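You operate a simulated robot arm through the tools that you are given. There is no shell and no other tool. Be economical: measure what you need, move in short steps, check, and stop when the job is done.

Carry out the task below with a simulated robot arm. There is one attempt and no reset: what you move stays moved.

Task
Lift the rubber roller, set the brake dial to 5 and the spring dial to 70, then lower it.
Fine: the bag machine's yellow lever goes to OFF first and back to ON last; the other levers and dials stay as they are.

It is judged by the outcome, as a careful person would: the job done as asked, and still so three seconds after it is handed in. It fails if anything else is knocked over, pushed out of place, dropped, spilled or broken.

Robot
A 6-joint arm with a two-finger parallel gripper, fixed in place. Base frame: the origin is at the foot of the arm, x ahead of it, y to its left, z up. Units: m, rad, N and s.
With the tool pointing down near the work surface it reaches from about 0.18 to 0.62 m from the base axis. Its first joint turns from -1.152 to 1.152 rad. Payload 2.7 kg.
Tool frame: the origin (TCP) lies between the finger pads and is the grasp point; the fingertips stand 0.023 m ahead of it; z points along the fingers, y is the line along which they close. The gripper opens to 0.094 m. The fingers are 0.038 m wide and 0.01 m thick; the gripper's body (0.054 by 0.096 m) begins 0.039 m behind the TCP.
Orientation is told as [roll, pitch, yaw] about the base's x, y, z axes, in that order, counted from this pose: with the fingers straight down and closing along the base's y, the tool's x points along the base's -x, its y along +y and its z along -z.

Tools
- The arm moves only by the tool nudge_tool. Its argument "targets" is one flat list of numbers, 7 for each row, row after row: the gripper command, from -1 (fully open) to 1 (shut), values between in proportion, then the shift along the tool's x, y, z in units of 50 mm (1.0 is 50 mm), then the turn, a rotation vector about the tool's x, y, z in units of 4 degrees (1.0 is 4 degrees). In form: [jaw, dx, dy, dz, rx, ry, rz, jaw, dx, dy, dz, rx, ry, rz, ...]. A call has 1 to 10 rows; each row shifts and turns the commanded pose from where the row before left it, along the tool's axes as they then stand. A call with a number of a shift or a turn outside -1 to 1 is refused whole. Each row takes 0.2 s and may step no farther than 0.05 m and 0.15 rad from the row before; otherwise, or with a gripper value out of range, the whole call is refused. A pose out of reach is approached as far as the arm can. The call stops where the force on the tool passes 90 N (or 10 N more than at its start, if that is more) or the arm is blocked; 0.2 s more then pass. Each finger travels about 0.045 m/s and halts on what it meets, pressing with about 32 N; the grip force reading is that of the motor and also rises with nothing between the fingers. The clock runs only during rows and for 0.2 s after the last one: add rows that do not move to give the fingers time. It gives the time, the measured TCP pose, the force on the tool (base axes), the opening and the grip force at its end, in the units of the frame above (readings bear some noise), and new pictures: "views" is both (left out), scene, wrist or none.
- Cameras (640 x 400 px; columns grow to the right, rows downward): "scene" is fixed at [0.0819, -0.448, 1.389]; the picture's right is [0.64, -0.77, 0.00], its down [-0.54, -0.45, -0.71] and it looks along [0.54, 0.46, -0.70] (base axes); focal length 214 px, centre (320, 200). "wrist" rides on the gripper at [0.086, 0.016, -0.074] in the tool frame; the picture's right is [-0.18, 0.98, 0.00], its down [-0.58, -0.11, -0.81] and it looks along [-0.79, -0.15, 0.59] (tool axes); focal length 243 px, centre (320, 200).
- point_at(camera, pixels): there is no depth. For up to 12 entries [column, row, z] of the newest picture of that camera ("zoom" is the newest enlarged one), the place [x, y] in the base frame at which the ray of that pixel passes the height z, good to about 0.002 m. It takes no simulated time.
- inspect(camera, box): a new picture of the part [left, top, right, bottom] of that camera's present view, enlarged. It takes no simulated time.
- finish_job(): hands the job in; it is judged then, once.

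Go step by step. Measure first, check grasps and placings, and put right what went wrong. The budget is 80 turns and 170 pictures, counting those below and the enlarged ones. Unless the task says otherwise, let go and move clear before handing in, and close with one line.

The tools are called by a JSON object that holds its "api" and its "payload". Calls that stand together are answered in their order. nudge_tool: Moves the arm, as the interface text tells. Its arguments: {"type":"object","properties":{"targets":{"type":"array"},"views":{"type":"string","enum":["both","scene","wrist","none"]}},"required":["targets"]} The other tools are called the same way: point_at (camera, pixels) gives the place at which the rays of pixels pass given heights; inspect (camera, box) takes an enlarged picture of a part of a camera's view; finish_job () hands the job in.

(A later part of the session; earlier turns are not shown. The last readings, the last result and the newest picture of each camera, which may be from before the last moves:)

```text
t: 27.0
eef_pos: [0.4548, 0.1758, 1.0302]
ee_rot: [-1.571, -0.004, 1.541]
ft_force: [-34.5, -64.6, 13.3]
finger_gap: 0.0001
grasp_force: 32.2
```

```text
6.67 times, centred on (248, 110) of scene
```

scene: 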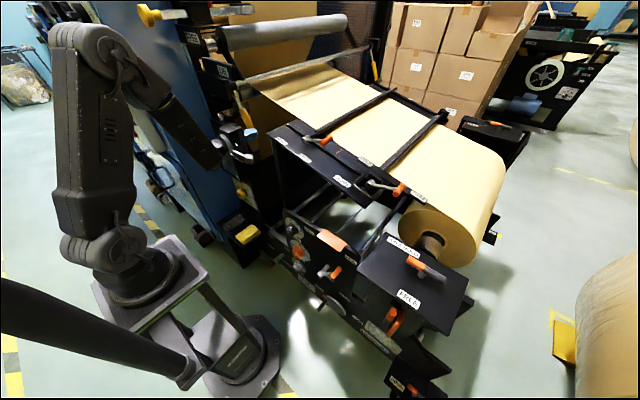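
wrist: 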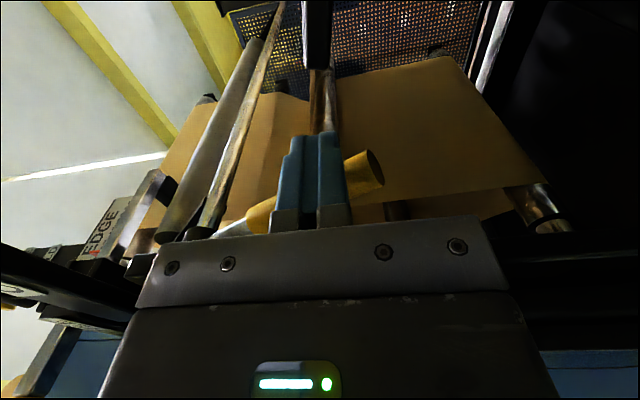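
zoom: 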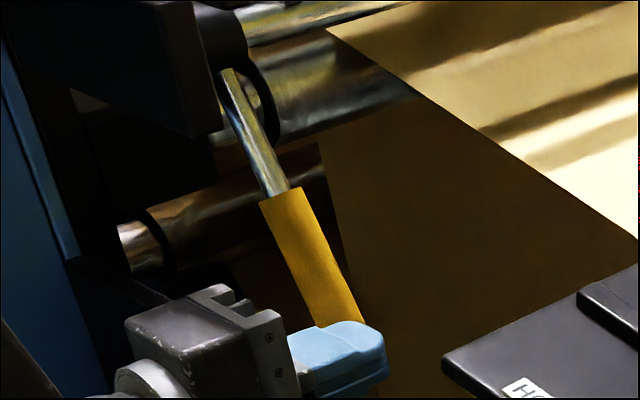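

Force rose to 65 N along the lever normal while the handle stayed put (~67° down, tip beside the OFF plate) after moving at <2 N before: that is its OFF stop. I'll release, retract, and travel toward the brake dial.

{"api": "nudge_tool", "payload": {"targets": [1, 0.4, 0, 0, 0, 0, 0, 1, 0.2, 0, -0.5, 0, 0, 0, 1, 0, 0, -0.7, 0, 0, 0, -0.3, 0.5, 0.6, 0, 0, 0, 0, -0.3, 0.5, 0.6, 0, 0, 0, 0, -0.3, 0.5, 0.6, 0, 0, 0, 0, -0.3, 0.5, 0.6, 0, 0, 0, 0, -0.3, 0.5, 0.5, 0, 0, 0, 0, -0.3, 0.5, 0.5, 0, 0, 0, 0]}}

{"api": "inspect", "payload": {"camera": "scene", "box": [190, 70, 318, 150]}}

```text
t: 29.0
eef_pos: [0.3663, 0.0988, 0.8585]
ee_rot: [-1.574, -0.002, 1.564]
ft_force: [0.3, -0.1, -0.1]
finger_gap: 0.061
grasp_force: 0.1
out of reach, approached as far as the arm can: row 5, 6, 7, 8, 9
```

scene: 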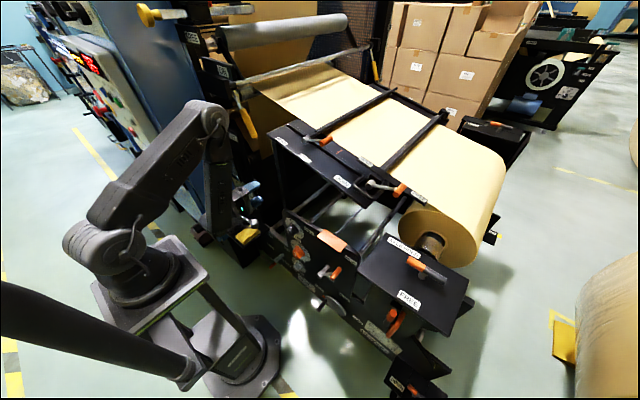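
wrist: 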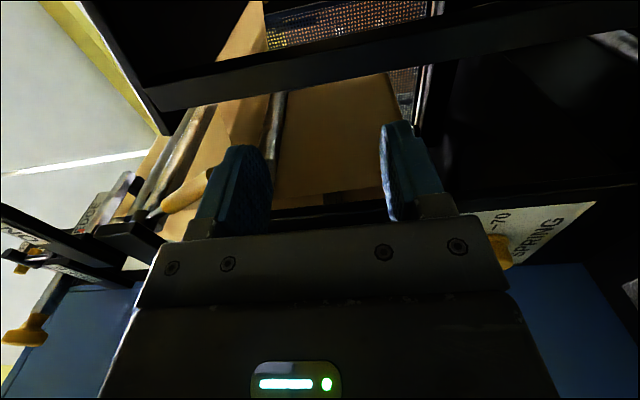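

```text
5.00 times, centred on (254, 110) of scene
```

zoom: 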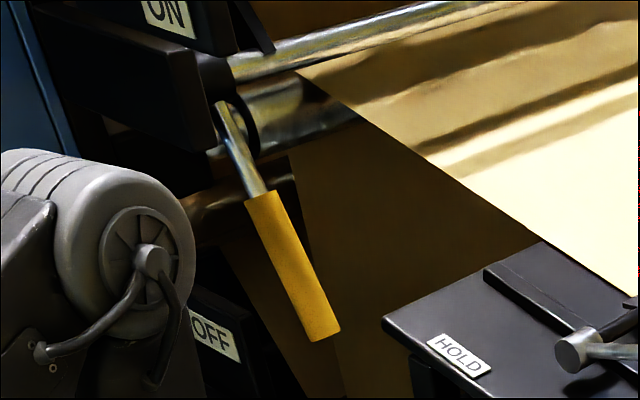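

The lever rests beside OFF and holds there with the roller up. I'm at the close-in reach limit, so I'll go slightly forward while moving to y≈-0.02 and lower.

{"api": "nudge_tool", "payload": {"targets": [-0.3, 0, 0, 0.3, 0, 0, 0, -0.3, 0.6, 0, 0, 0, 0, 0, -0.3, 0.6, 0, 0, 0, 0, 0, -0.3, 0.6, 0.3, 0, 0, 0, 0, -0.3, 0.6, 0.5, 0, 0, 0, 0]}}

```text
t: 30.2
eef_pos: [0.3638, 0.0948, 0.819]
ee_rot: [-1.572, 0.0, 1.565]
ft_force: [-0.1, -0.2, 0.0]
finger_gap: 0.0612
grasp_force: 0.0
out of reach, approached as far as the arm can: row 1, 2, 3, 4, 5
```

scene: 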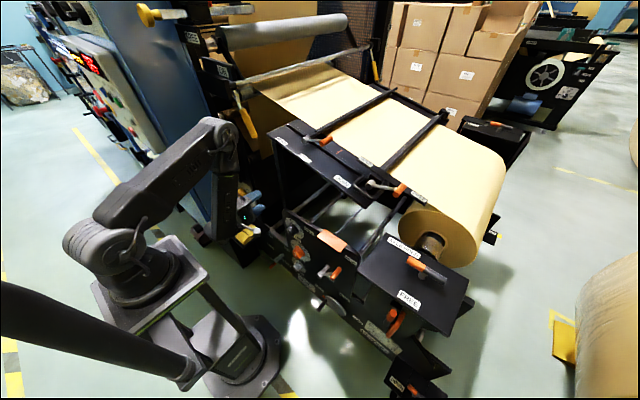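
wrist: 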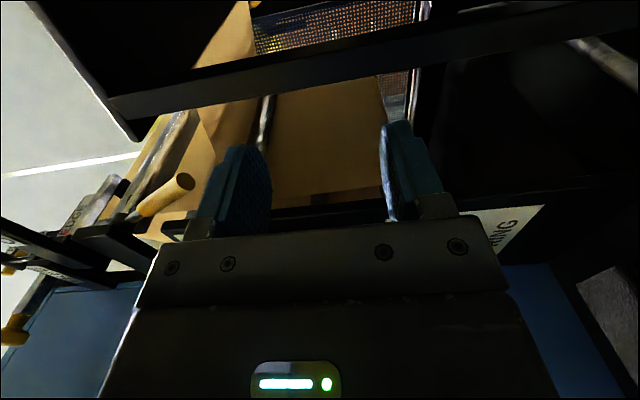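

Even sideways moves are refused here, likely a wrist bend limit for a level gripper this low. I'll pitch the nose down 28° to relieve it, then roll to close along y (fine for gripping a knob's sides).

{"api": "nudge_tool", "payload": {"targets": [-0.3, 0, 0, 0, -1, 0, 0, -0.3, 0, 0, 0, -1, 0, 0, -0.3, 0, 0, 0, -1, 0, 0, -0.3, 0, 0, 0, -1, 0, 0, -0.3, 0, 0, 0, -1, 0, 0, -0.3, 0, 0, 0, -1, 0, 0, -0.3, 0, 0, 0, -1, 0, 0, -0.3, 0, 0, 0, 0, 0, 1, -0.3, 0, 0, 0, 0, 0, 1, -0.3, 0, 0, 0, 0, 0, 1], "views": "none"}}

{"api": "nudge_tool", "payload": {"targets": [-0.3, 0, 0, 0, 0, 0, 1, -0.3, 0, 0, 0, 0, 0, 1, -0.3, 0, 0, 0, 0, 0, 1, -0.3, 0, 0, 0, 0, 0, 1, -0.3, 0, 0, 0, 0, 0, 1, -0.3, 0, 0, 0, 0, 0, 1, -0.3, 0, 0, 0, 0, 0, 1, -0.3, 0, 0, 0, 0, 0, 1, -0.3, 0, 0, 0, 0, 0, 1, -0.3, 0, 0, 0, 0, 0, 1], "views": "none"}}

{"api": "nudge_tool", "payload": {"targets": [-0.3, 0, 0, 0, 0, 0, 1, -0.3, 0, 0, 0, 0, 0, 1, -0.3, 0, 0, 0, 0, 0, 1, -0.3, 0, 0, 0, 0, 0, 1, -0.3, 0, 0, 0, 0, 0, 1, -0.3, 0, 0, 0, 0, 0, 1, -0.3, 0, 0, 0, 0, 0, 1, -0.3, 0, 0, 0, 0, 0, 1, -0.3, 0, 0, 0, 0, 0, 1, -0.3, 0, 0, 0, 0, 0, 0.5]}}

```text
t: 32.4
eef_pos: [0.358, 0.1135, 0.8175]
ee_rot: [-1.074, -0.185, 1.465]
ft_force: [-0.4, 0.8, 0.5]
finger_gap: 0.061
grasp_force: 0.1
out of reach, approached as far as the arm can: row 2, 4, 6
```

```text
t: 34.6
eef_pos: [0.3584, 0.1145, 0.8188]
ee_rot: [-0.862, -0.77, 1.027]
ft_force: [-0.4, -0.2, 1.3]
finger_gap: 0.0612
grasp_force: 0.1
```

```text
t: 36.8
eef_pos: [0.3685, 0.1124, 0.8243]
ee_rot: [-0.352, -1.046, 0.392]
ft_force: [-0.2, 0.6, -0.9]
finger_gap: 0.061
grasp_force: 0.1
out of reach, approached as far as the arm can: row 7, 8, 9
```

scene: 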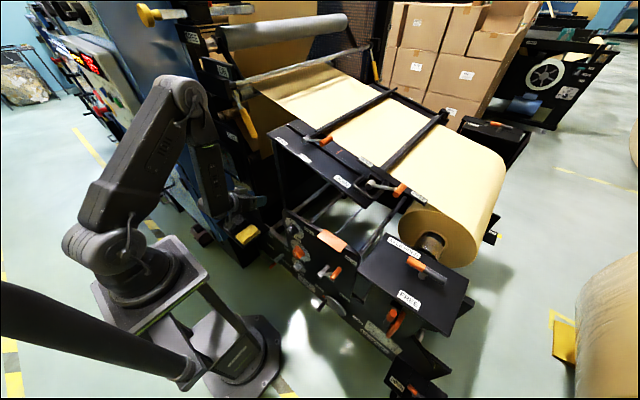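
wrist: 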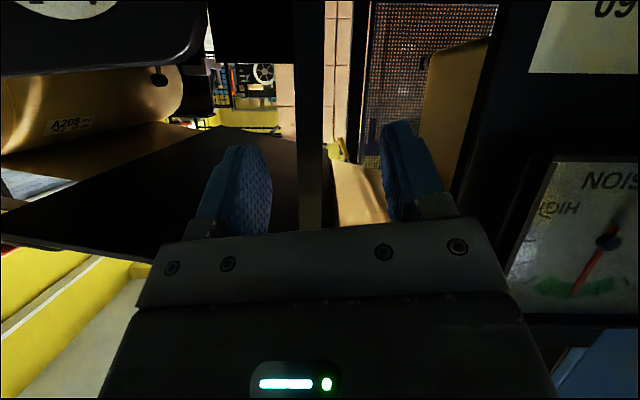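

Tool now points +x, 28° nose-down, with a -10° roll residual, which suits turning the dial clockwise. I'll move to in front of the brake dial at (~0.365,-0.02,0.77).

{"api": "nudge_tool", "payload": {"targets": [-0.3, 0.3, -0.46, 0.12, 0, 0, 0, -0.3, 0.3, -0.46, 0.12, 0, 0, 0, -0.3, 0.3, -0.46, 0.12, 0, 0, 0, -0.3, 0.3, -0.46, 0.12, 0, 0, 0, -0.3, 0.3, -0.46, 0.12, 0, 0, 0]}}

```text
t: 38.0
eef_pos: [0.3929, 0.1103, 0.7915]
ee_rot: [-0.348, -1.045, 0.361]
ft_force: [0.6, -0.4, -0.3]
finger_gap: 0.0612
grasp_force: 0.0
out of reach, approached as far as the arm can: row 1, 2, 3, 4, 5
```

scene: 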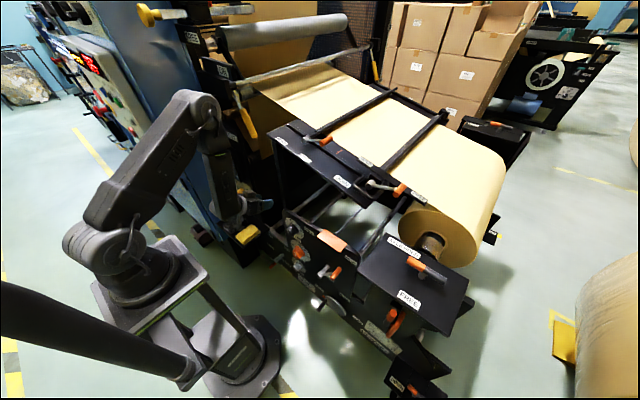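
wrist: 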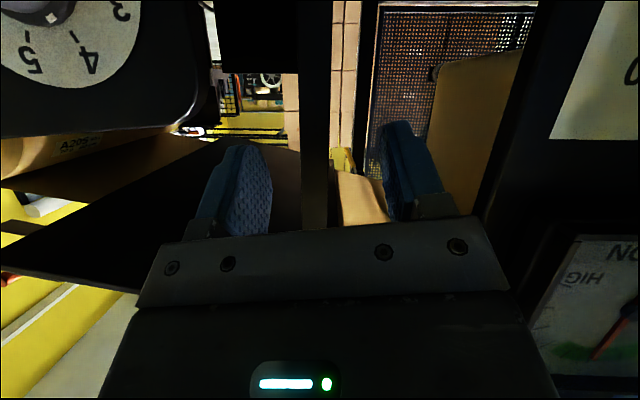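

Still limited: the wrist is too near the base. I'll pitch the nose 20° further down, then move again towards -y.

{"api": "nudge_tool", "payload": {"targets": [-0.3, 0, 0, 0, 0, 1, 0, -0.3, 0, 0, 0, 0, 1, 0, -0.3, 0, 0, 0, 0, 1, 0, -0.3, 0, 0, 0, 0, 1, 0, -0.3, 0, 0, 0, 0, 1, 0, -0.3, 0, -0.5, 0, 0, 0, 0, -0.3, 0, -0.5, 0, 0, 0, 0, -0.3, 0, -0.5, 0, 0, 0, 0, -0.3, 0, -0.5, 0, 0, 0, 0, -0.3, 0, -0.5, 0, 0, 0, 0]}}

```text
t: 40.2
eef_pos: [0.4113, 0.072, 0.828]
ee_rot: [-0.209, -0.71, 0.19]
ft_force: [-0.8, -0.2, 0.2]
finger_gap: 0.0611
grasp_force: 0.0
out of reach, approached as far as the arm can: row 1, 7, 8, 9, 10
```

scene: 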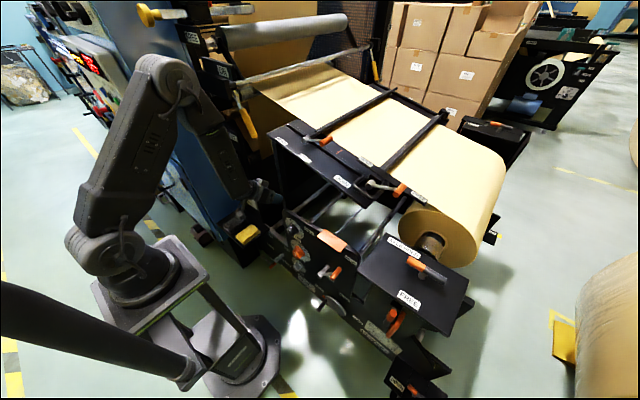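
wrist: 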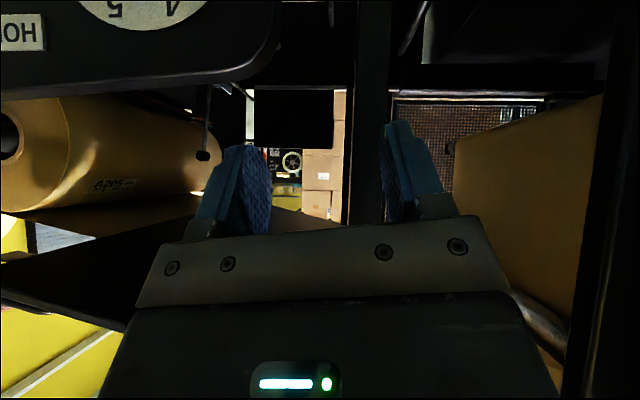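

Pitch is 49° down at (0.411,0.072,0.828), still resisting -y. Let me look at the arm's configuration and the dial region enlarged before continuing.

{"api": "inspect", "payload": {"camera": "scene", "box": [60, 30, 330, 270]}}

```text
1.67 times, centred on (195, 150) of scene
```

zoom: 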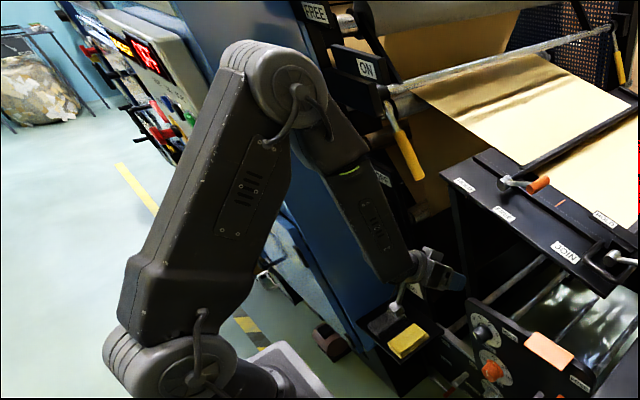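

The arm's elbow fold limit explains this: the wrist must stay ≥~0.28 m from the shoulder (z≈1.02), so level poses work again lower down. I'll drop between the panels at y≈0.12 to z≈0.73, then level out to about 17° nose-down.

{"api": "nudge_tool", "payload": {"targets": [-0.3, 0.2, 0.5, 0, 0, 0, 0, -0.3, 0.5, 0.3, 0.3, 0, 0, 0, -0.3, 0.5, 0.2, 0.3, 0, 0, 0, -0.3, 0.5, 0, 0.4, 0, 0, 0, -0.3, 0, 0, 0, 0, -1, 0, -0.3, 0, 0, 0, 0, -1, 0, -0.3, 0, 0, 0, 0, -1, 0, -0.3, 0, 0, 0, 0, -1, 0], "views": "none"}}

{"api": "nudge_tool", "payload": {"targets": [-0.3, 0, 0, 0, 0, -1, 0, -0.3, 0, 0, 0, 0, -1, 0, -0.3, 0, 0, 0, 0, -1, 0]}}

```text
t: 42.0
eef_pos: [0.4037, 0.114, 0.737]
ee_rot: [-0.306, -0.98, 0.319]
ft_force: [0.0, 0.2, -0.2]
finger_gap: 0.0614
grasp_force: 0.0
out of reach, approached as far as the arm can: row 6, 7, 8
```

```text
t: 42.8
eef_pos: [0.434, 0.1326, 0.7466]
ee_rot: [-0.457, -1.177, 0.489]
ft_force: [-0.4, 0.5, -0.4]
finger_gap: 0.0612
grasp_force: 0.0
out of reach, approached as far as the arm can: row 1, 2, 3
```

scene: 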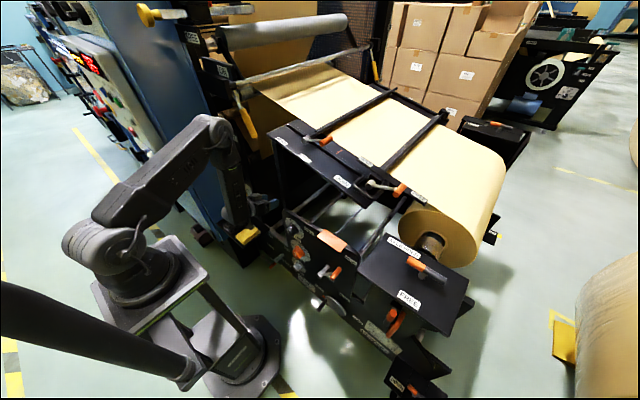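
wrist: 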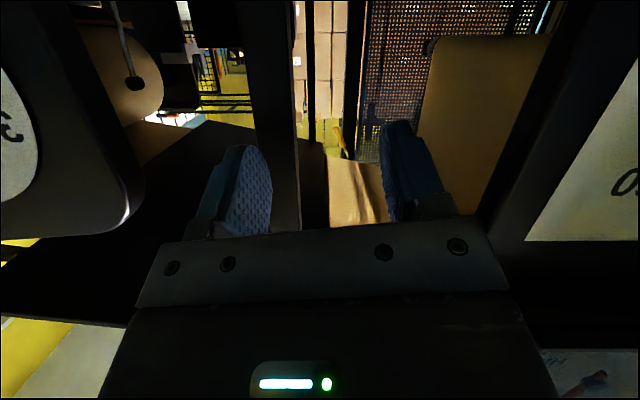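

Elbow sits low and forward here, so a steeper tool suits the brake dial: fingers coming from above at ~65–70°, closing along y. I'll pitch down now with TCP in the gap between panels.

{"api": "nudge_tool", "payload": {"targets": [-0.3, 0, 0, -0.2, 0, 1, 0, -0.3, 0, 0, -0.2, 0, 1, 0, -0.3, 0, 0, -0.2, 0, 1, 0, -0.3, 0, 0, -0.2, 0, 1, 0, -0.3, 0, 0, -0.2, 0, 1, 0, -0.3, 0, 0, -0.2, 0, 1, 0, -0.3, 0, 0, -0.2, 0, 1, 0, -0.3, 0, 0, -0.2, 0, 1, 0, -0.3, 0, 0, -0.2, 0, 1, 0, -0.3, 0, 0, -0.2, 0, 1, 0], "views": "none"}}

{"api": "nudge_tool", "payload": {"targets": [-0.3, 0.3, 0, -0.2, 0, 1, 0, -0.3, 0.3, 0, -0.2, 0, 1, 0, -0.3, 0.3, 0, 0, 0, 0, 0]}}

```text
t: 45.0
eef_pos: [0.3645, 0.134, 0.8099]
ee_rot: [-0.164, -0.508, 0.145]
ft_force: [-0.7, -0.2, -0.1]
finger_gap: 0.0609
grasp_force: 0.0
out of reach, approached as far as the arm can: row 1
```

```text
t: 45.8
eef_pos: [0.3162, 0.1326, 0.8071]
ee_rot: [-0.155, -0.372, 0.122]
ft_force: [0.1, 0.8, -0.7]
finger_gap: 0.061
grasp_force: 0.0
```

scene: 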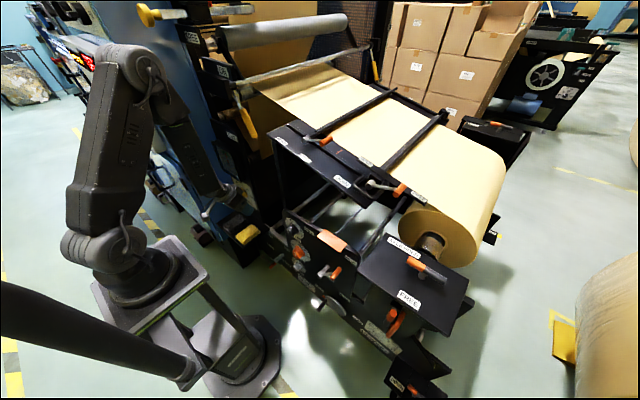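
wrist: 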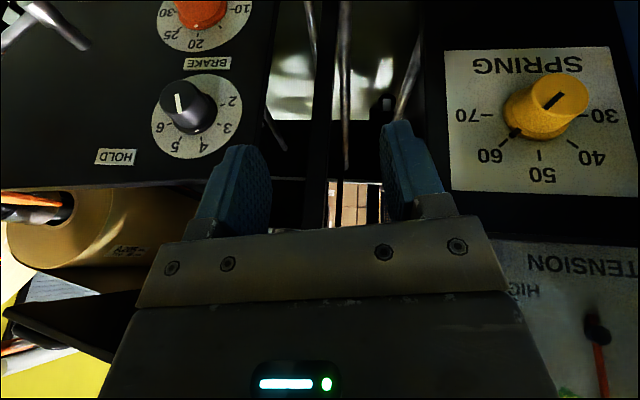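

Now both dials are in the wrist view: brake at (188,108), spring at (545,108). I'll enlarge both to read them.

{"api": "inspect", "payload": {"camera": "wrist", "box": [130, 60, 258, 170]}}

{"api": "inspect", "payload": {"camera": "wrist", "box": [440, 40, 640, 195]}}

```text
3.64 times, centred on (194, 115) of wrist
```

zoom: 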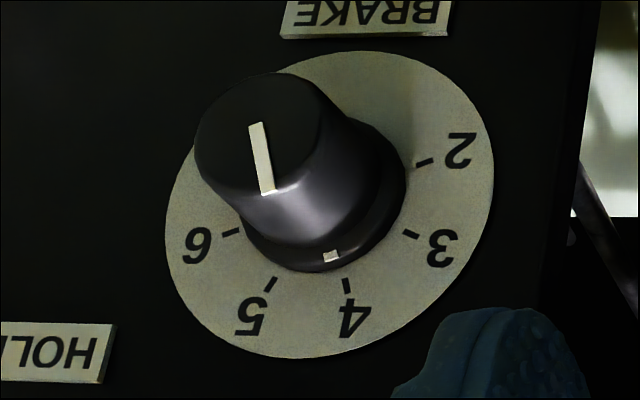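

```text
2.58 times, centred on (540, 118) of wrist
```

zoom: 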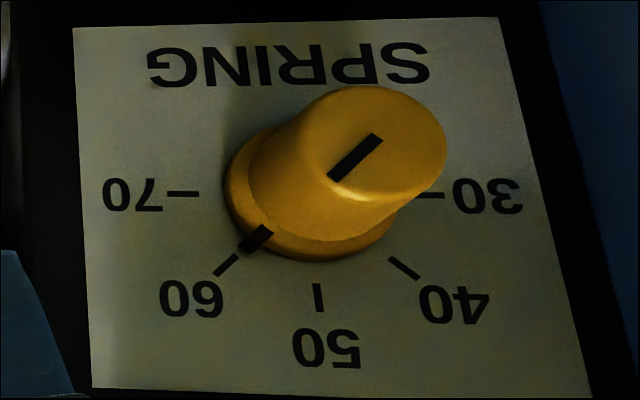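

Brake reads 4 and spring reads 60; ticks are roughly 45° apart, so each needs about +45° clockwise. I'll locate the brake knob precisely with both cameras.

{"api": "point_at", "payload": {"camera": "wrist", "pixels": [[178, 95.8, 0.72], [178, 95.8, 0.7], [195.4, 116.4, 0.72], [195.4, 116.4, 0.7], [545, 96, 0.75], [545, 96, 0.72], [540, 118, 0.75], [540, 118, 0.72]]}}

{"api": "point_at", "payload": {"camera": "scene", "pixels": [[289.25, 232.5, 0.72], [289.25, 232.5, 0.7], [294.65, 228.2, 0.72], [294.65, 228.2, 0.7], [238.75, 195, 0.74], [238.75, 195, 0.72]]}}

{"api": "inspect", "payload": {"camera": "scene", "box": [270, 205, 318, 235]}}

```text
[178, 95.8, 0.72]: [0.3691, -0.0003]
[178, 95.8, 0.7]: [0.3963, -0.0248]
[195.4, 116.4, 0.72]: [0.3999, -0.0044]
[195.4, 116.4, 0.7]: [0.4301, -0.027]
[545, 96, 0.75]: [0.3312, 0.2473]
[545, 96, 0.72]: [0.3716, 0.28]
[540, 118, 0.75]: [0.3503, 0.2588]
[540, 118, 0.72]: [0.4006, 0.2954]
```

```text
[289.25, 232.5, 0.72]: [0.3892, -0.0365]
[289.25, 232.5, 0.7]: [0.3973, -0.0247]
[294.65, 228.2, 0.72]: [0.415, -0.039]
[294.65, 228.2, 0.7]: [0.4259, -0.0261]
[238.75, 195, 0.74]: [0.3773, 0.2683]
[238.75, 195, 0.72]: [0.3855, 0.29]
```

```text
13.33 times, centred on (294, 220) of scene
```

zoom: 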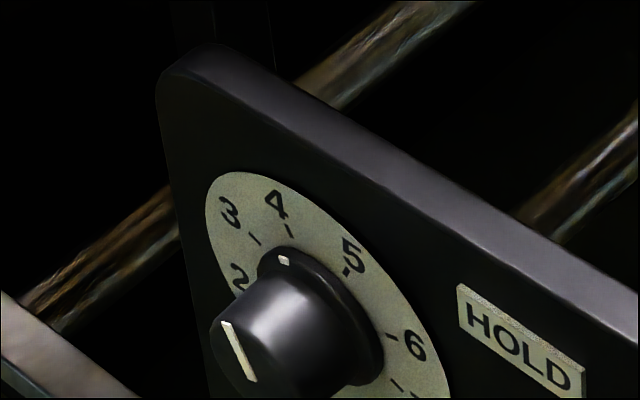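

Both cameras agree: brake knob face centre at (0.397,-0.025,0.700), axis along x, plate at x≈0.428. I'll move to in front of it (0.345,-0.025,0.72) and pre-tilt -14° about x so the +45° turn is centred.

{"api": "nudge_tool", "payload": {"targets": [-0.5, 0.076, -0.485, 0.36, 0, 0, 0, -0.5, 0.076, -0.485, 0.36, 0, 0, 0, -0.5, 0.076, -0.485, 0.36, 0, 0, 0, -0.5, 0.076, -0.485, 0.36, 0, 0, 0, -0.5, 0.076, -0.485, 0.36, 0, 0, 0, -0.5, 0.076, -0.485, 0.36, 0, 0, 0, -0.5, 0, 0, 0, 0.925, 0.064, -0.375, -0.5, 0, 0, 0, 0.925, 0.064, -0.375, -0.5, 0, 0, 0, 0.925, 0.064, -0.375, -0.5, 0, 0, 0, 0.46, 0.032, -0.19]}}

```text
t: 48.0
eef_pos: [0.3667, 0.0134, 0.7337]
ee_rot: [-0.411, -0.333, 0.214]
ft_force: [0.4, 0.7, -0.6]
finger_gap: 0.0703
grasp_force: 0.0
out of reach, approached as far as the arm can: row 4, 5, 6
```

scene: 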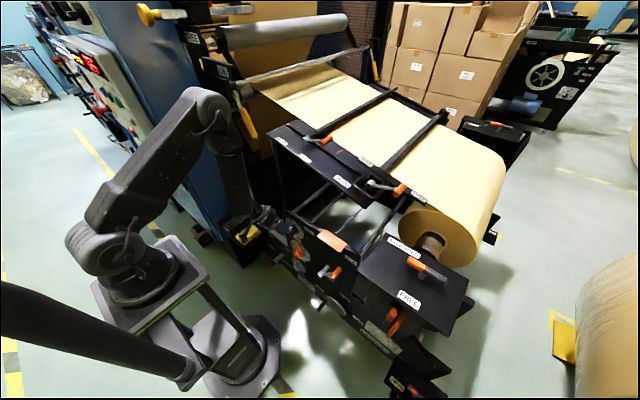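
wrist: 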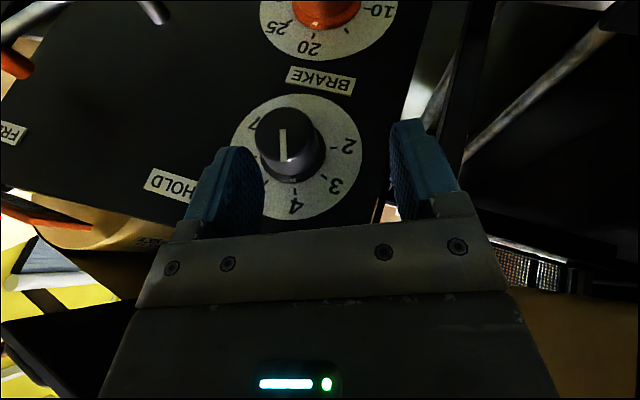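

The reach limit held me at (0.367,0.013,0.734). Lower gives more room, so I'll go down 35 mm first and then over to y=-0.025, staying in front of the knob.

{"api": "nudge_tool", "payload": {"targets": [-0.5, 0.17, 0.135, 0.28, 0, 0, 0, -0.5, 0.17, 0.135, 0.28, 0, 0, 0, -0.5, 0.075, -0.35, 0.125, 0, 0, 0, -0.5, 0.075, -0.35, 0.125, 0, 0, 0]}}

```text
t: 49.0
eef_pos: [0.36, -0.0228, 0.6992]
ee_rot: [-0.412, -0.333, 0.214]
ft_force: [-0.5, -0.1, -0.3]
finger_gap: 0.0707
grasp_force: 0.1
```

scene: 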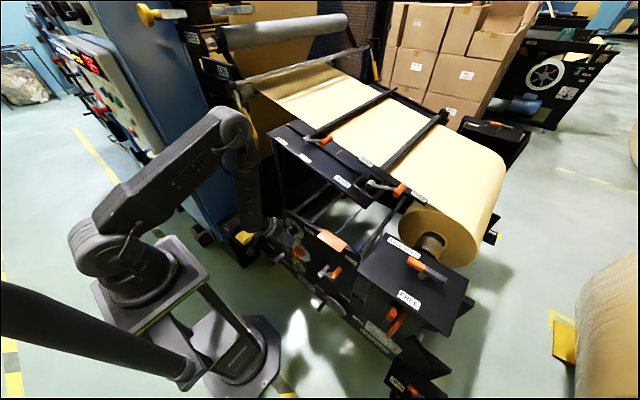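
wrist: 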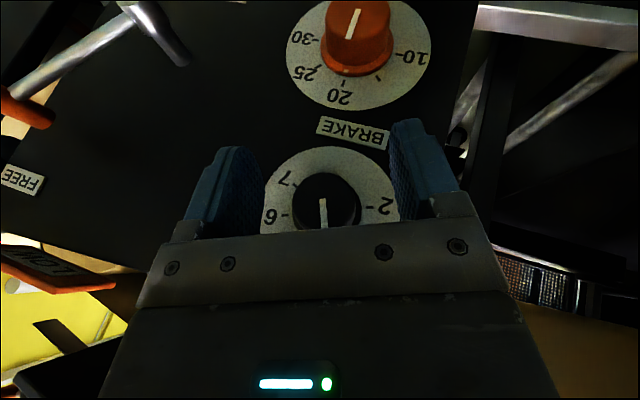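

Aligned at (0.360,-0.023,0.699) with the knob at wrist (323,200) between the fingers. I'll advance to x≈0.393 and grip.

{"api": "nudge_tool", "payload": {"targets": [-0.5, -0.3, -0.04, 0.13, 0, 0, 0, -0.5, -0.3, -0.04, 0.13, 0, 0, 0, 1, 0, 0, 0, 0, 0, 0, 1, 0, 0, 0, 0, 0, 0, 1, 0, 0, 0, 0, 0, 0, 1, 0, 0, 0, 0, 0, 0]}}

```text
t: 50.4
eef_pos: [0.3935, -0.0278, 0.699]
ee_rot: [-0.412, -0.334, 0.206]
ft_force: [-0.7, -23.3, 7.5]
finger_gap: 0.041
grasp_force: 45.3
```

scene: 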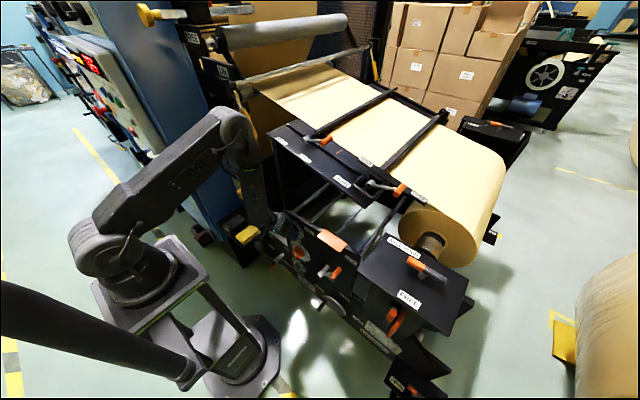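
wrist: 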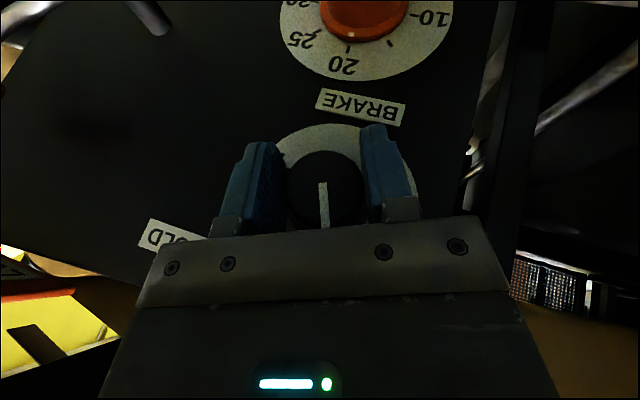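

Gripped at gap 0.041 with a slight sideways load. I'll recentre 2 mm and turn +40° about the x axis.

{"api": "nudge_tool", "payload": {"targets": [1, 0, -0.04, 0, -0.92, -0.067, 0.378, 1, 0, 0, 0, -0.92, -0.067, 0.378, 1, 0, 0, 0, -0.92, -0.067, 0.378, 1, 0, 0, 0, -0.92, -0.067, 0.378, 1, 0, 0, 0, -0.92, -0.067, 0.378, 1, 0, 0, 0, -0.92, -0.067, 0.378]}}

{"api": "inspect", "payload": {"camera": "wrist", "box": [220, 100, 420, 225]}}

```text
t: 51.8
eef_pos: [0.3954, -0.0258, 0.7005]
ee_rot: [-0.202, -0.352, 0.101]
ft_force: [-40.4, -70.0, 10.7]
finger_gap: 0.0413
grasp_force: 45.3
out of reach, approached as far as the arm can: row 3, 4, 5, 6
```

scene: 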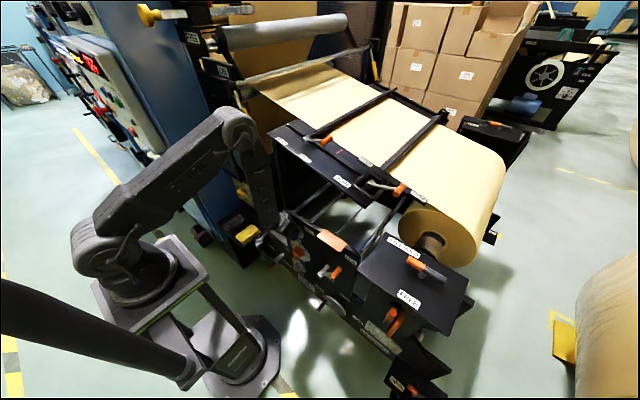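
wrist: 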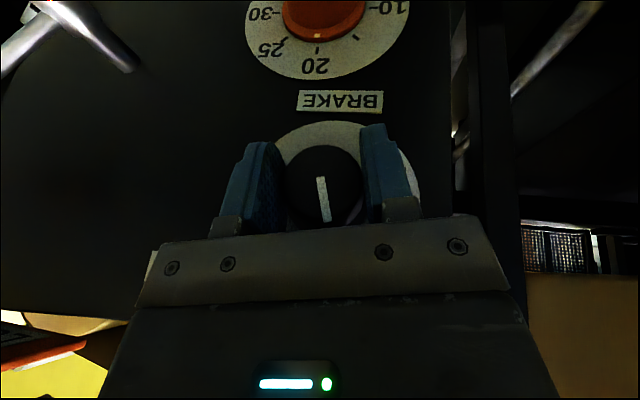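

```text
3.20 times, centred on (320, 162) of wrist
```

zoom: 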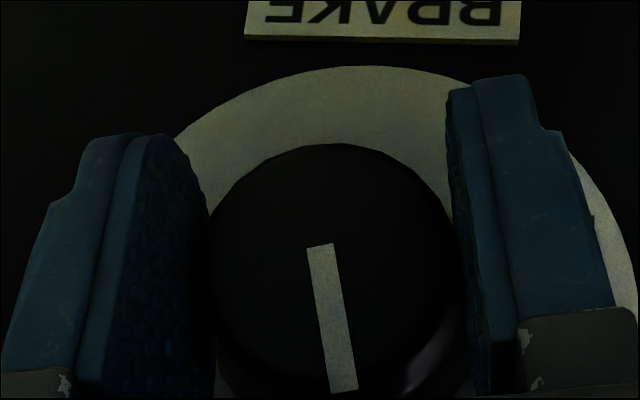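

The turn so far is about 12°, then the reach limit stopped it with 70 N of side load. Tilting to the negative side has room, so I'll ratchet: open, tilt back, and regrip.

{"api": "nudge_tool", "payload": {"targets": [-0.5, 0, 0, 0, 0, 0, 0, -0.5, 0, 0, 0, 0, 0, 0, -0.5, 0, 0, 0, 0, 0, 0]}}

{"api": "inspect", "payload": {"camera": "wrist", "box": [220, 100, 420, 225]}}

{"api": "inspect", "payload": {"camera": "scene", "box": [260, 205, 324, 250]}}

```text
t: 52.6
eef_pos: [0.3968, -0.0155, 0.7015]
ee_rot: [-0.204, -0.355, 0.14]
ft_force: [-22.6, 10.8, -7.5]
finger_gap: 0.0706
grasp_force: 0.0
```

scene: 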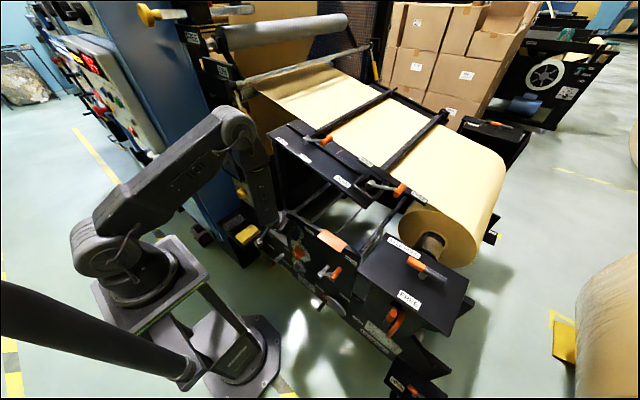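
wrist: 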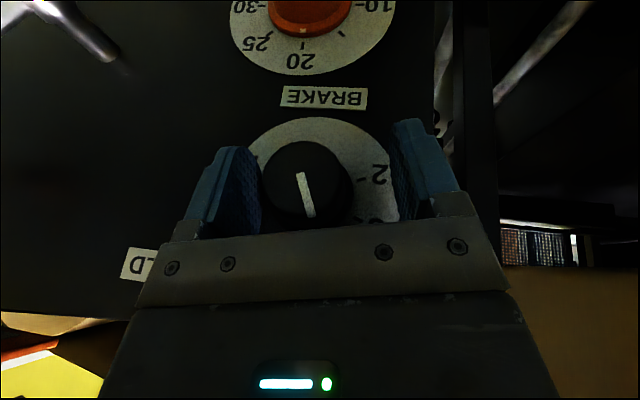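

```text
3.20 times, centred on (320, 162) of wrist
```

zoom: 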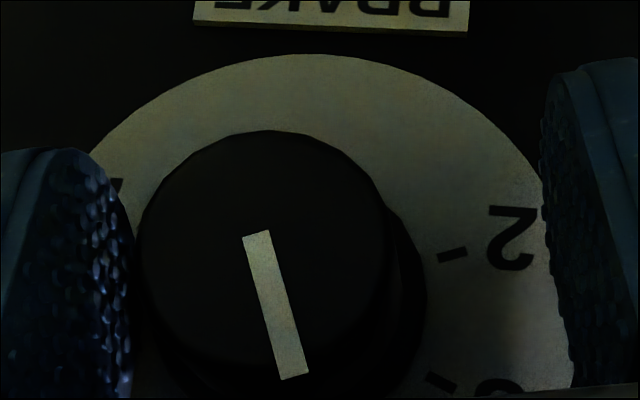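

```text
8.89 times, centred on (292, 228) of scene
```

zoom: 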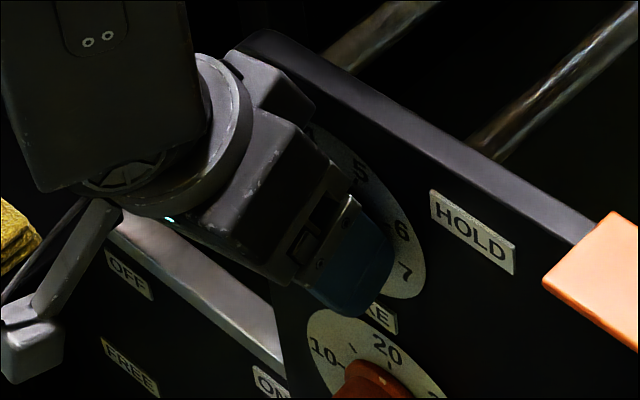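

The pictures suggest the knob hardly turned (off-centre grip under load). I'll open wider, tilt back negative in place, then retract to get a clear reading.

{"api": "nudge_tool", "payload": {"targets": [-0.8, 0.15, -0.15, -0.1, 0, 0, 0, -0.8, 0, 0, 0, 0.92, 0.067, -0.365, -0.8, 0, 0, 0, 0.92, 0.067, -0.365, -0.8, 0.3, 0, -0.12, 0.92, 0.067, -0.365, -0.8, 0.3, 0, -0.12, 0.92, 0.067, -0.365, -0.8, 0, 0, 0, 0.92, 0.067, -0.365, -0.8, 0, 0, 0, 0.92, 0.067, -0.365]}}

{"api": "inspect", "payload": {"camera": "wrist", "box": [220, 80, 440, 225]}}

```text
t: 54.2
eef_pos: [0.3599, -0.0278, 0.7068]
ee_rot: [-0.635, -0.275, 0.27]
ft_force: [-0.3, 1.2, 0.5]
finger_gap: 0.0848
grasp_force: 0.1
```

scene: 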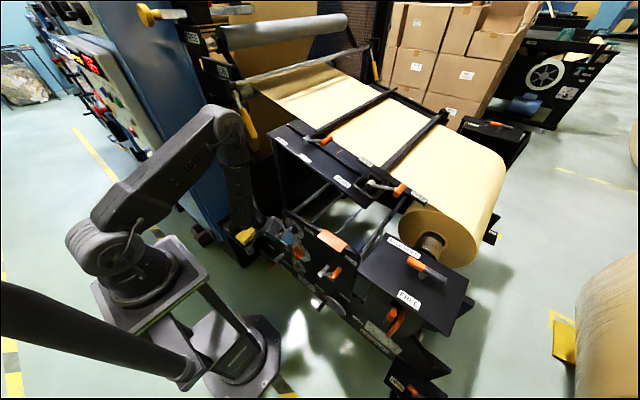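
wrist: 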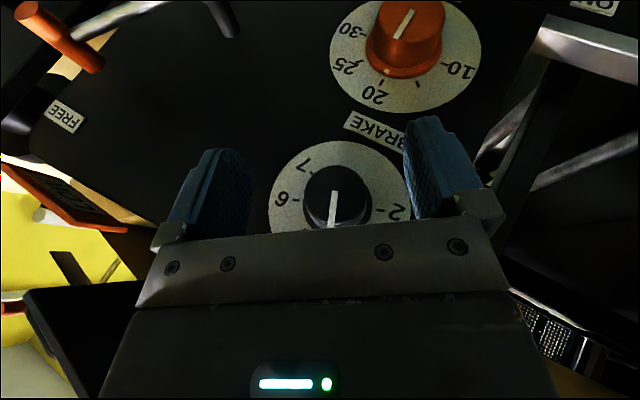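

```text
2.76 times, centred on (330, 152) of wrist
```

zoom: 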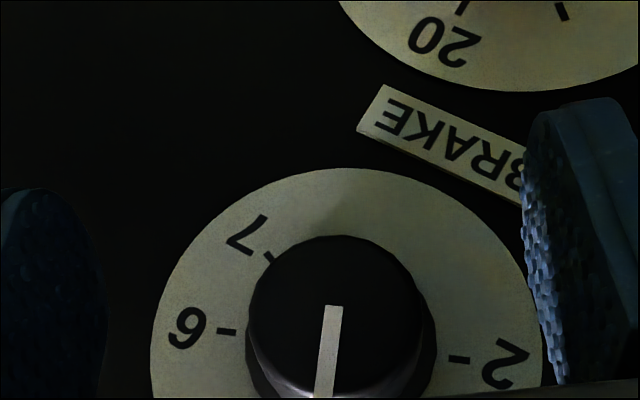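

The pointer is still exactly on 4 (ticks 2 and 6 are opposite, so spacing is 45°). I'll tilt to about -59° for a full-range turn, re-approach centred, and grip.

{"api": "nudge_tool", "payload": {"targets": [-0.8, 0, 0, 0, 0.927, 0.06, -0.369, -0.8, 0, 0, 0, 0.927, 0.06, -0.369, -0.8, 0, 0, 0, 0.927, 0.06, -0.369, -0.8, 0, 0, 0, 0.927, 0.06, -0.369, -0.8, 0, 0, 0, 0.927, 0.06, -0.369, -0.8, 0, 0, 0, 0.927, 0.06, -0.369, -0.8, -0.2, 0.023, 0.1, 0, 0, 0, -0.8, -0.2, 0.023, 0.1, 0, 0, 0, -0.8, -0.18, 0.023, 0.09, 0, 0, 0]}}

{"api": "inspect", "payload": {"camera": "wrist", "box": [200, 80, 440, 230]}}

```text
t: 56.2
eef_pos: [0.3914, -0.0269, 0.7]
ee_rot: [-1.041, -0.141, 0.353]
ft_force: [0.8, -0.2, 0.4]
finger_gap: 0.0846
grasp_force: 0.0
```

scene: 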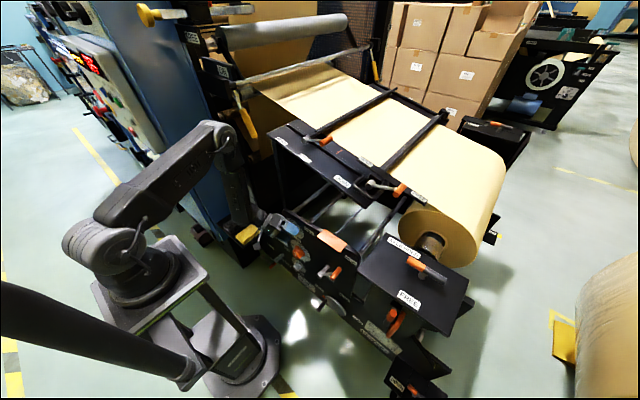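
wrist: 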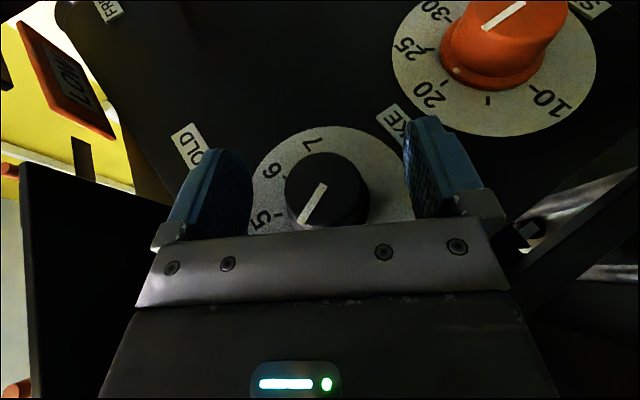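

```text
2.67 times, centred on (320, 155) of wrist
```

zoom: 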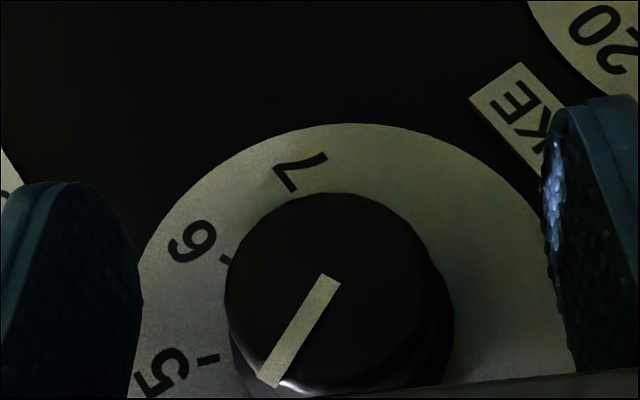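

Knob is centred between the pads and no contact force. Closing now.

{"api": "nudge_tool", "payload": {"targets": [1, 0, 0, 0, 0, 0, 0, 1, 0, 0, 0, 0, 0, 0, 1, 0, 0, 0, 0, 0, 0, 1, 0, 0, 0, 0, 0, 0, 1, 0, 0, 0, 0, 0, 0], "views": "wrist"}}

```text
t: 57.4
eef_pos: [0.3914, -0.0265, 0.7004]
ee_rot: [-1.042, -0.143, 0.354]
ft_force: [0.5, -3.2, 2.3]
finger_gap: 0.0407
grasp_force: 44.7
```

wrist: 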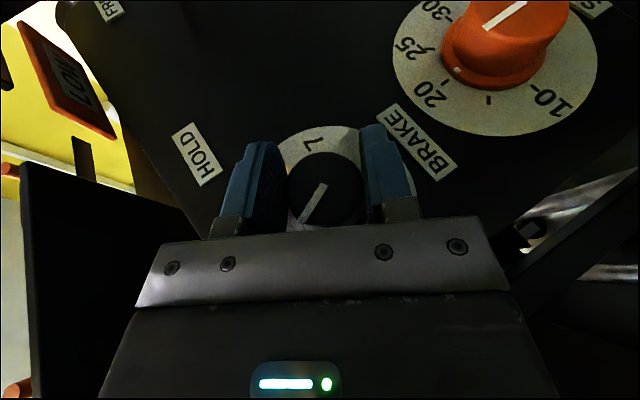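

Well-centred grip (3 N). Turning +40°.

{"api": "nudge_tool", "payload": {"targets": [1, 0, 0, 0, -0.927, -0.06, 0.369, 1, 0, 0, 0, -0.927, -0.06, 0.369, 1, 0, 0, 0, -0.927, -0.06, 0.369, 1, 0, 0, 0, -0.927, -0.06, 0.369, 1, 0, 0, 0, -0.927, -0.06, 0.369, 1, 0, 0, 0, -0.927, -0.06, 0.369, 1, 0, 0, 0, -0.927, -0.06, 0.369, 1, 0, 0, 0, -0.927, -0.06, 0.369, 1, 0, 0, 0, -0.927, -0.06, 0.369, 1, 0, 0, 0, -0.927, -0.06, 0.369], "views": "wrist"}}

{"api": "inspect", "payload": {"camera": "wrist", "box": [200, 80, 440, 230]}}

```text
t: 59.6
eef_pos: [0.3915, -0.027, 0.6988]
ee_rot: [-0.345, -0.334, 0.182]
ft_force: [9.3, 7.7, -31.5]
finger_gap: 0.0408
grasp_force: 45.3
```

wrist: 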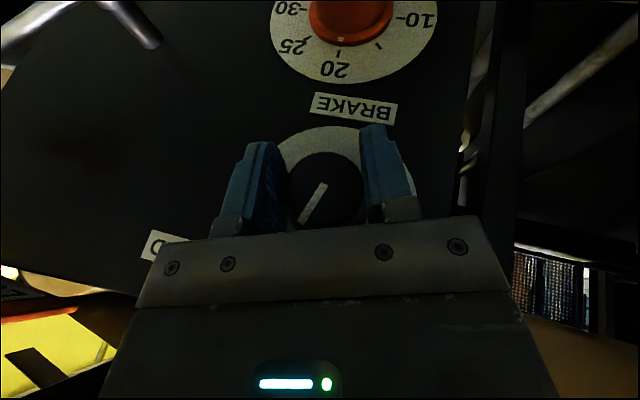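

```text
2.67 times, centred on (320, 155) of wrist
```

zoom: 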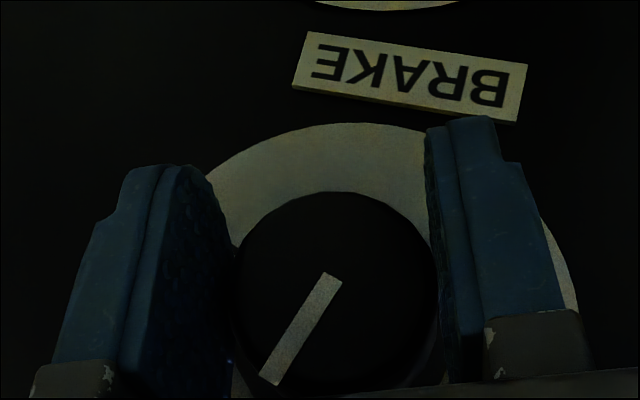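

The knob turned with the gripper with no slip, 40° so far. I'll add the last 5°.

{"api": "nudge_tool", "payload": {"targets": [1, 0, 0, 0, -0.927, -0.06, 0.369, 1, 0, 0, 0, -0.23, -0.015, 0.092, 1, 0, 0, 0, 0, 0, 0, 1, 0, 0, 0, 0, 0, 0], "views": "none"}}

{"api": "nudge_tool", "payload": {"targets": [-0.6, 0, 0, 0, 0, 0, 0, -0.6, 0, 0, 0, 0, 0, 0, -0.6, 0, 0, 0, 0, 0, 0, -0.6, 0, 0, 0, 0.927, 0.06, -0.369, -0.6, 0.3, 0, -0.12, 0.927, 0.06, -0.369, -0.6, 0.3, 0, -0.12, 0.927, 0.06, -0.369, -0.6, 0, 0, -0.1, 0.927, 0.06, -0.369]}}

{"api": "inspect", "payload": {"camera": "wrist", "box": [220, 100, 440, 240]}}

```text
t: 60.6
eef_pos: [0.3901, -0.0266, 0.6997]
ee_rot: [-0.257, -0.349, 0.15]
ft_force: [9.9, 11.5, -33.5]
finger_gap: 0.0406
grasp_force: 44.2
```

```text
t: 62.2
eef_pos: [0.357, -0.0264, 0.7042]
ee_rot: [-0.547, -0.294, 0.243]
ft_force: [-0.1, 0.3, 0.3]
finger_gap: 0.0752
grasp_force: 0.1
```

scene: 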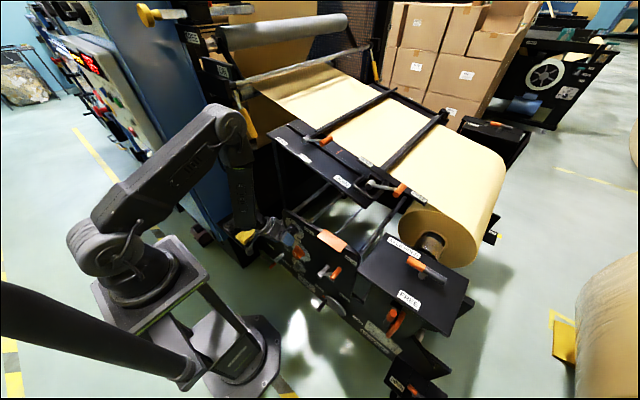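
wrist: 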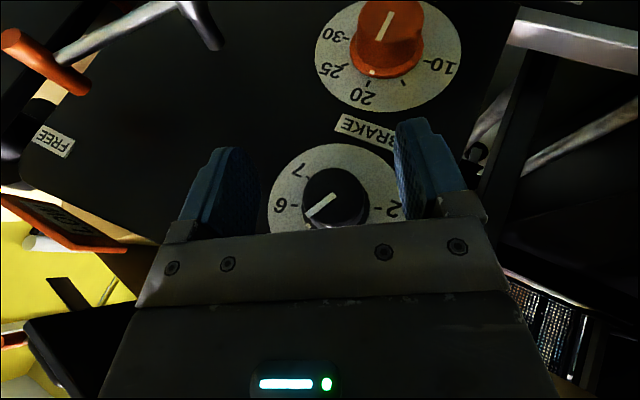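

```text
2.86 times, centred on (330, 170) of wrist
```

zoom: 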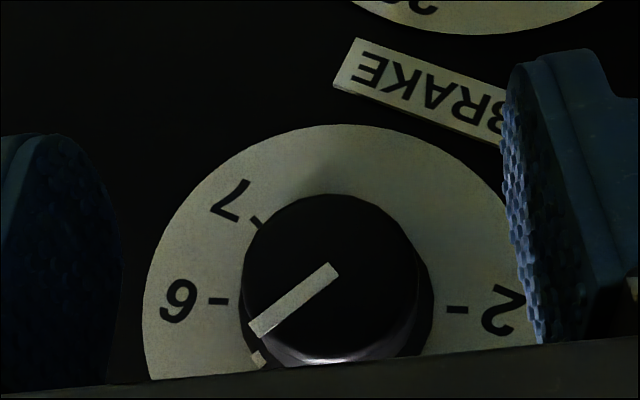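

The pointer now reads near 5, maybe a few degrees over. I'll raise and shift a little to see the 5 tick.

{"api": "nudge_tool", "payload": {"targets": [-0.6, 0, 0.3, -0.5, 0, 0, 0, -0.6, 0, 0.3, -0.5, 0, 0, 0, -0.6, 0, 0.3, -0.5, 0, 0, 0], "views": "wrist"}}

{"api": "inspect", "payload": {"camera": "wrist", "box": [200, 70, 360, 210]}}

{"api": "inspect", "payload": {"camera": "scene", "box": [275, 210, 323, 240]}}

```text
t: 63.0
eef_pos: [0.3277, 0.0463, 0.745]
ee_rot: [-0.547, -0.298, 0.241]
ft_force: [0.3, 0.5, -0.1]
finger_gap: 0.0753
grasp_force: 0.1
```

wrist: 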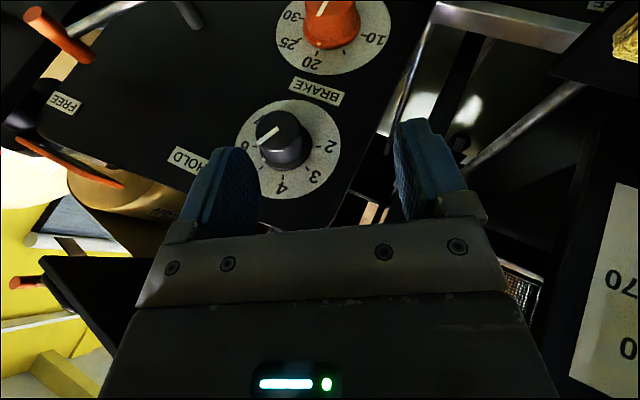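

```text
2.86 times, centred on (280, 140) of wrist
```

zoom: 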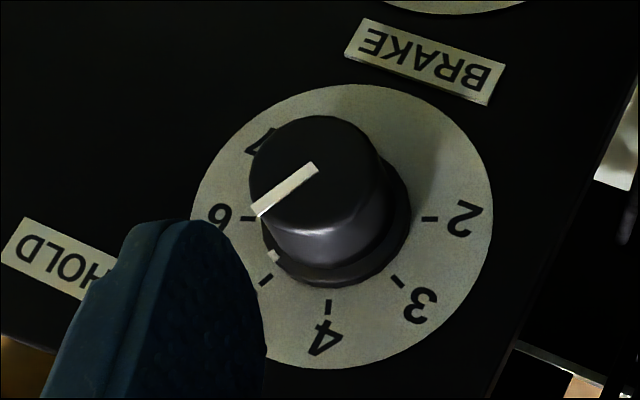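

```text
13.33 times, centred on (299, 225) of scene
```

zoom: 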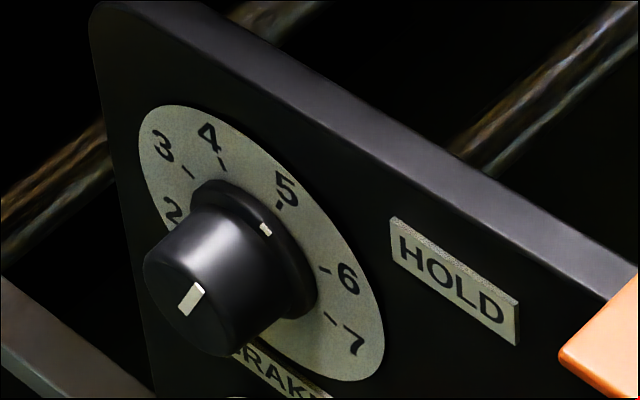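

Affine comparison of the marker with ticks 4/5/6 says the dial is about 4–5° past 5. I'll regrip and turn back 4.5°.

{"api": "nudge_tool", "payload": {"targets": [-0.6, 0, -0.3, 0.5, 0, 0, 0, -0.6, 0, -0.3, 0.5, 0, 0, 0, -0.6, 0, -0.3, 0.5, 0, 0, 0, -0.6, -0.3, 0, 0.16, 0, 0, 0, -0.6, -0.31, 0, 0.16, 0, 0, 0, 1, 0, 0, 0, 0, 0, 0, 1, 0, 0, 0, 0, 0, 0, 1, 0, 0, 0, 0, 0, 0, 1, 0, 0, 0, 0, 0, 0], "views": "wrist"}}

```text
t: 65.0
eef_pos: [0.3912, -0.0259, 0.7004]
ee_rot: [-0.546, -0.295, 0.248]
ft_force: [4.2, 13.3, -11.3]
finger_gap: 0.041
grasp_force: 44.8
```

wrist: 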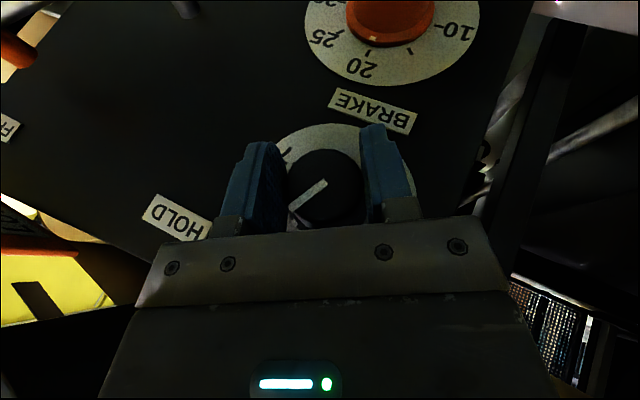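

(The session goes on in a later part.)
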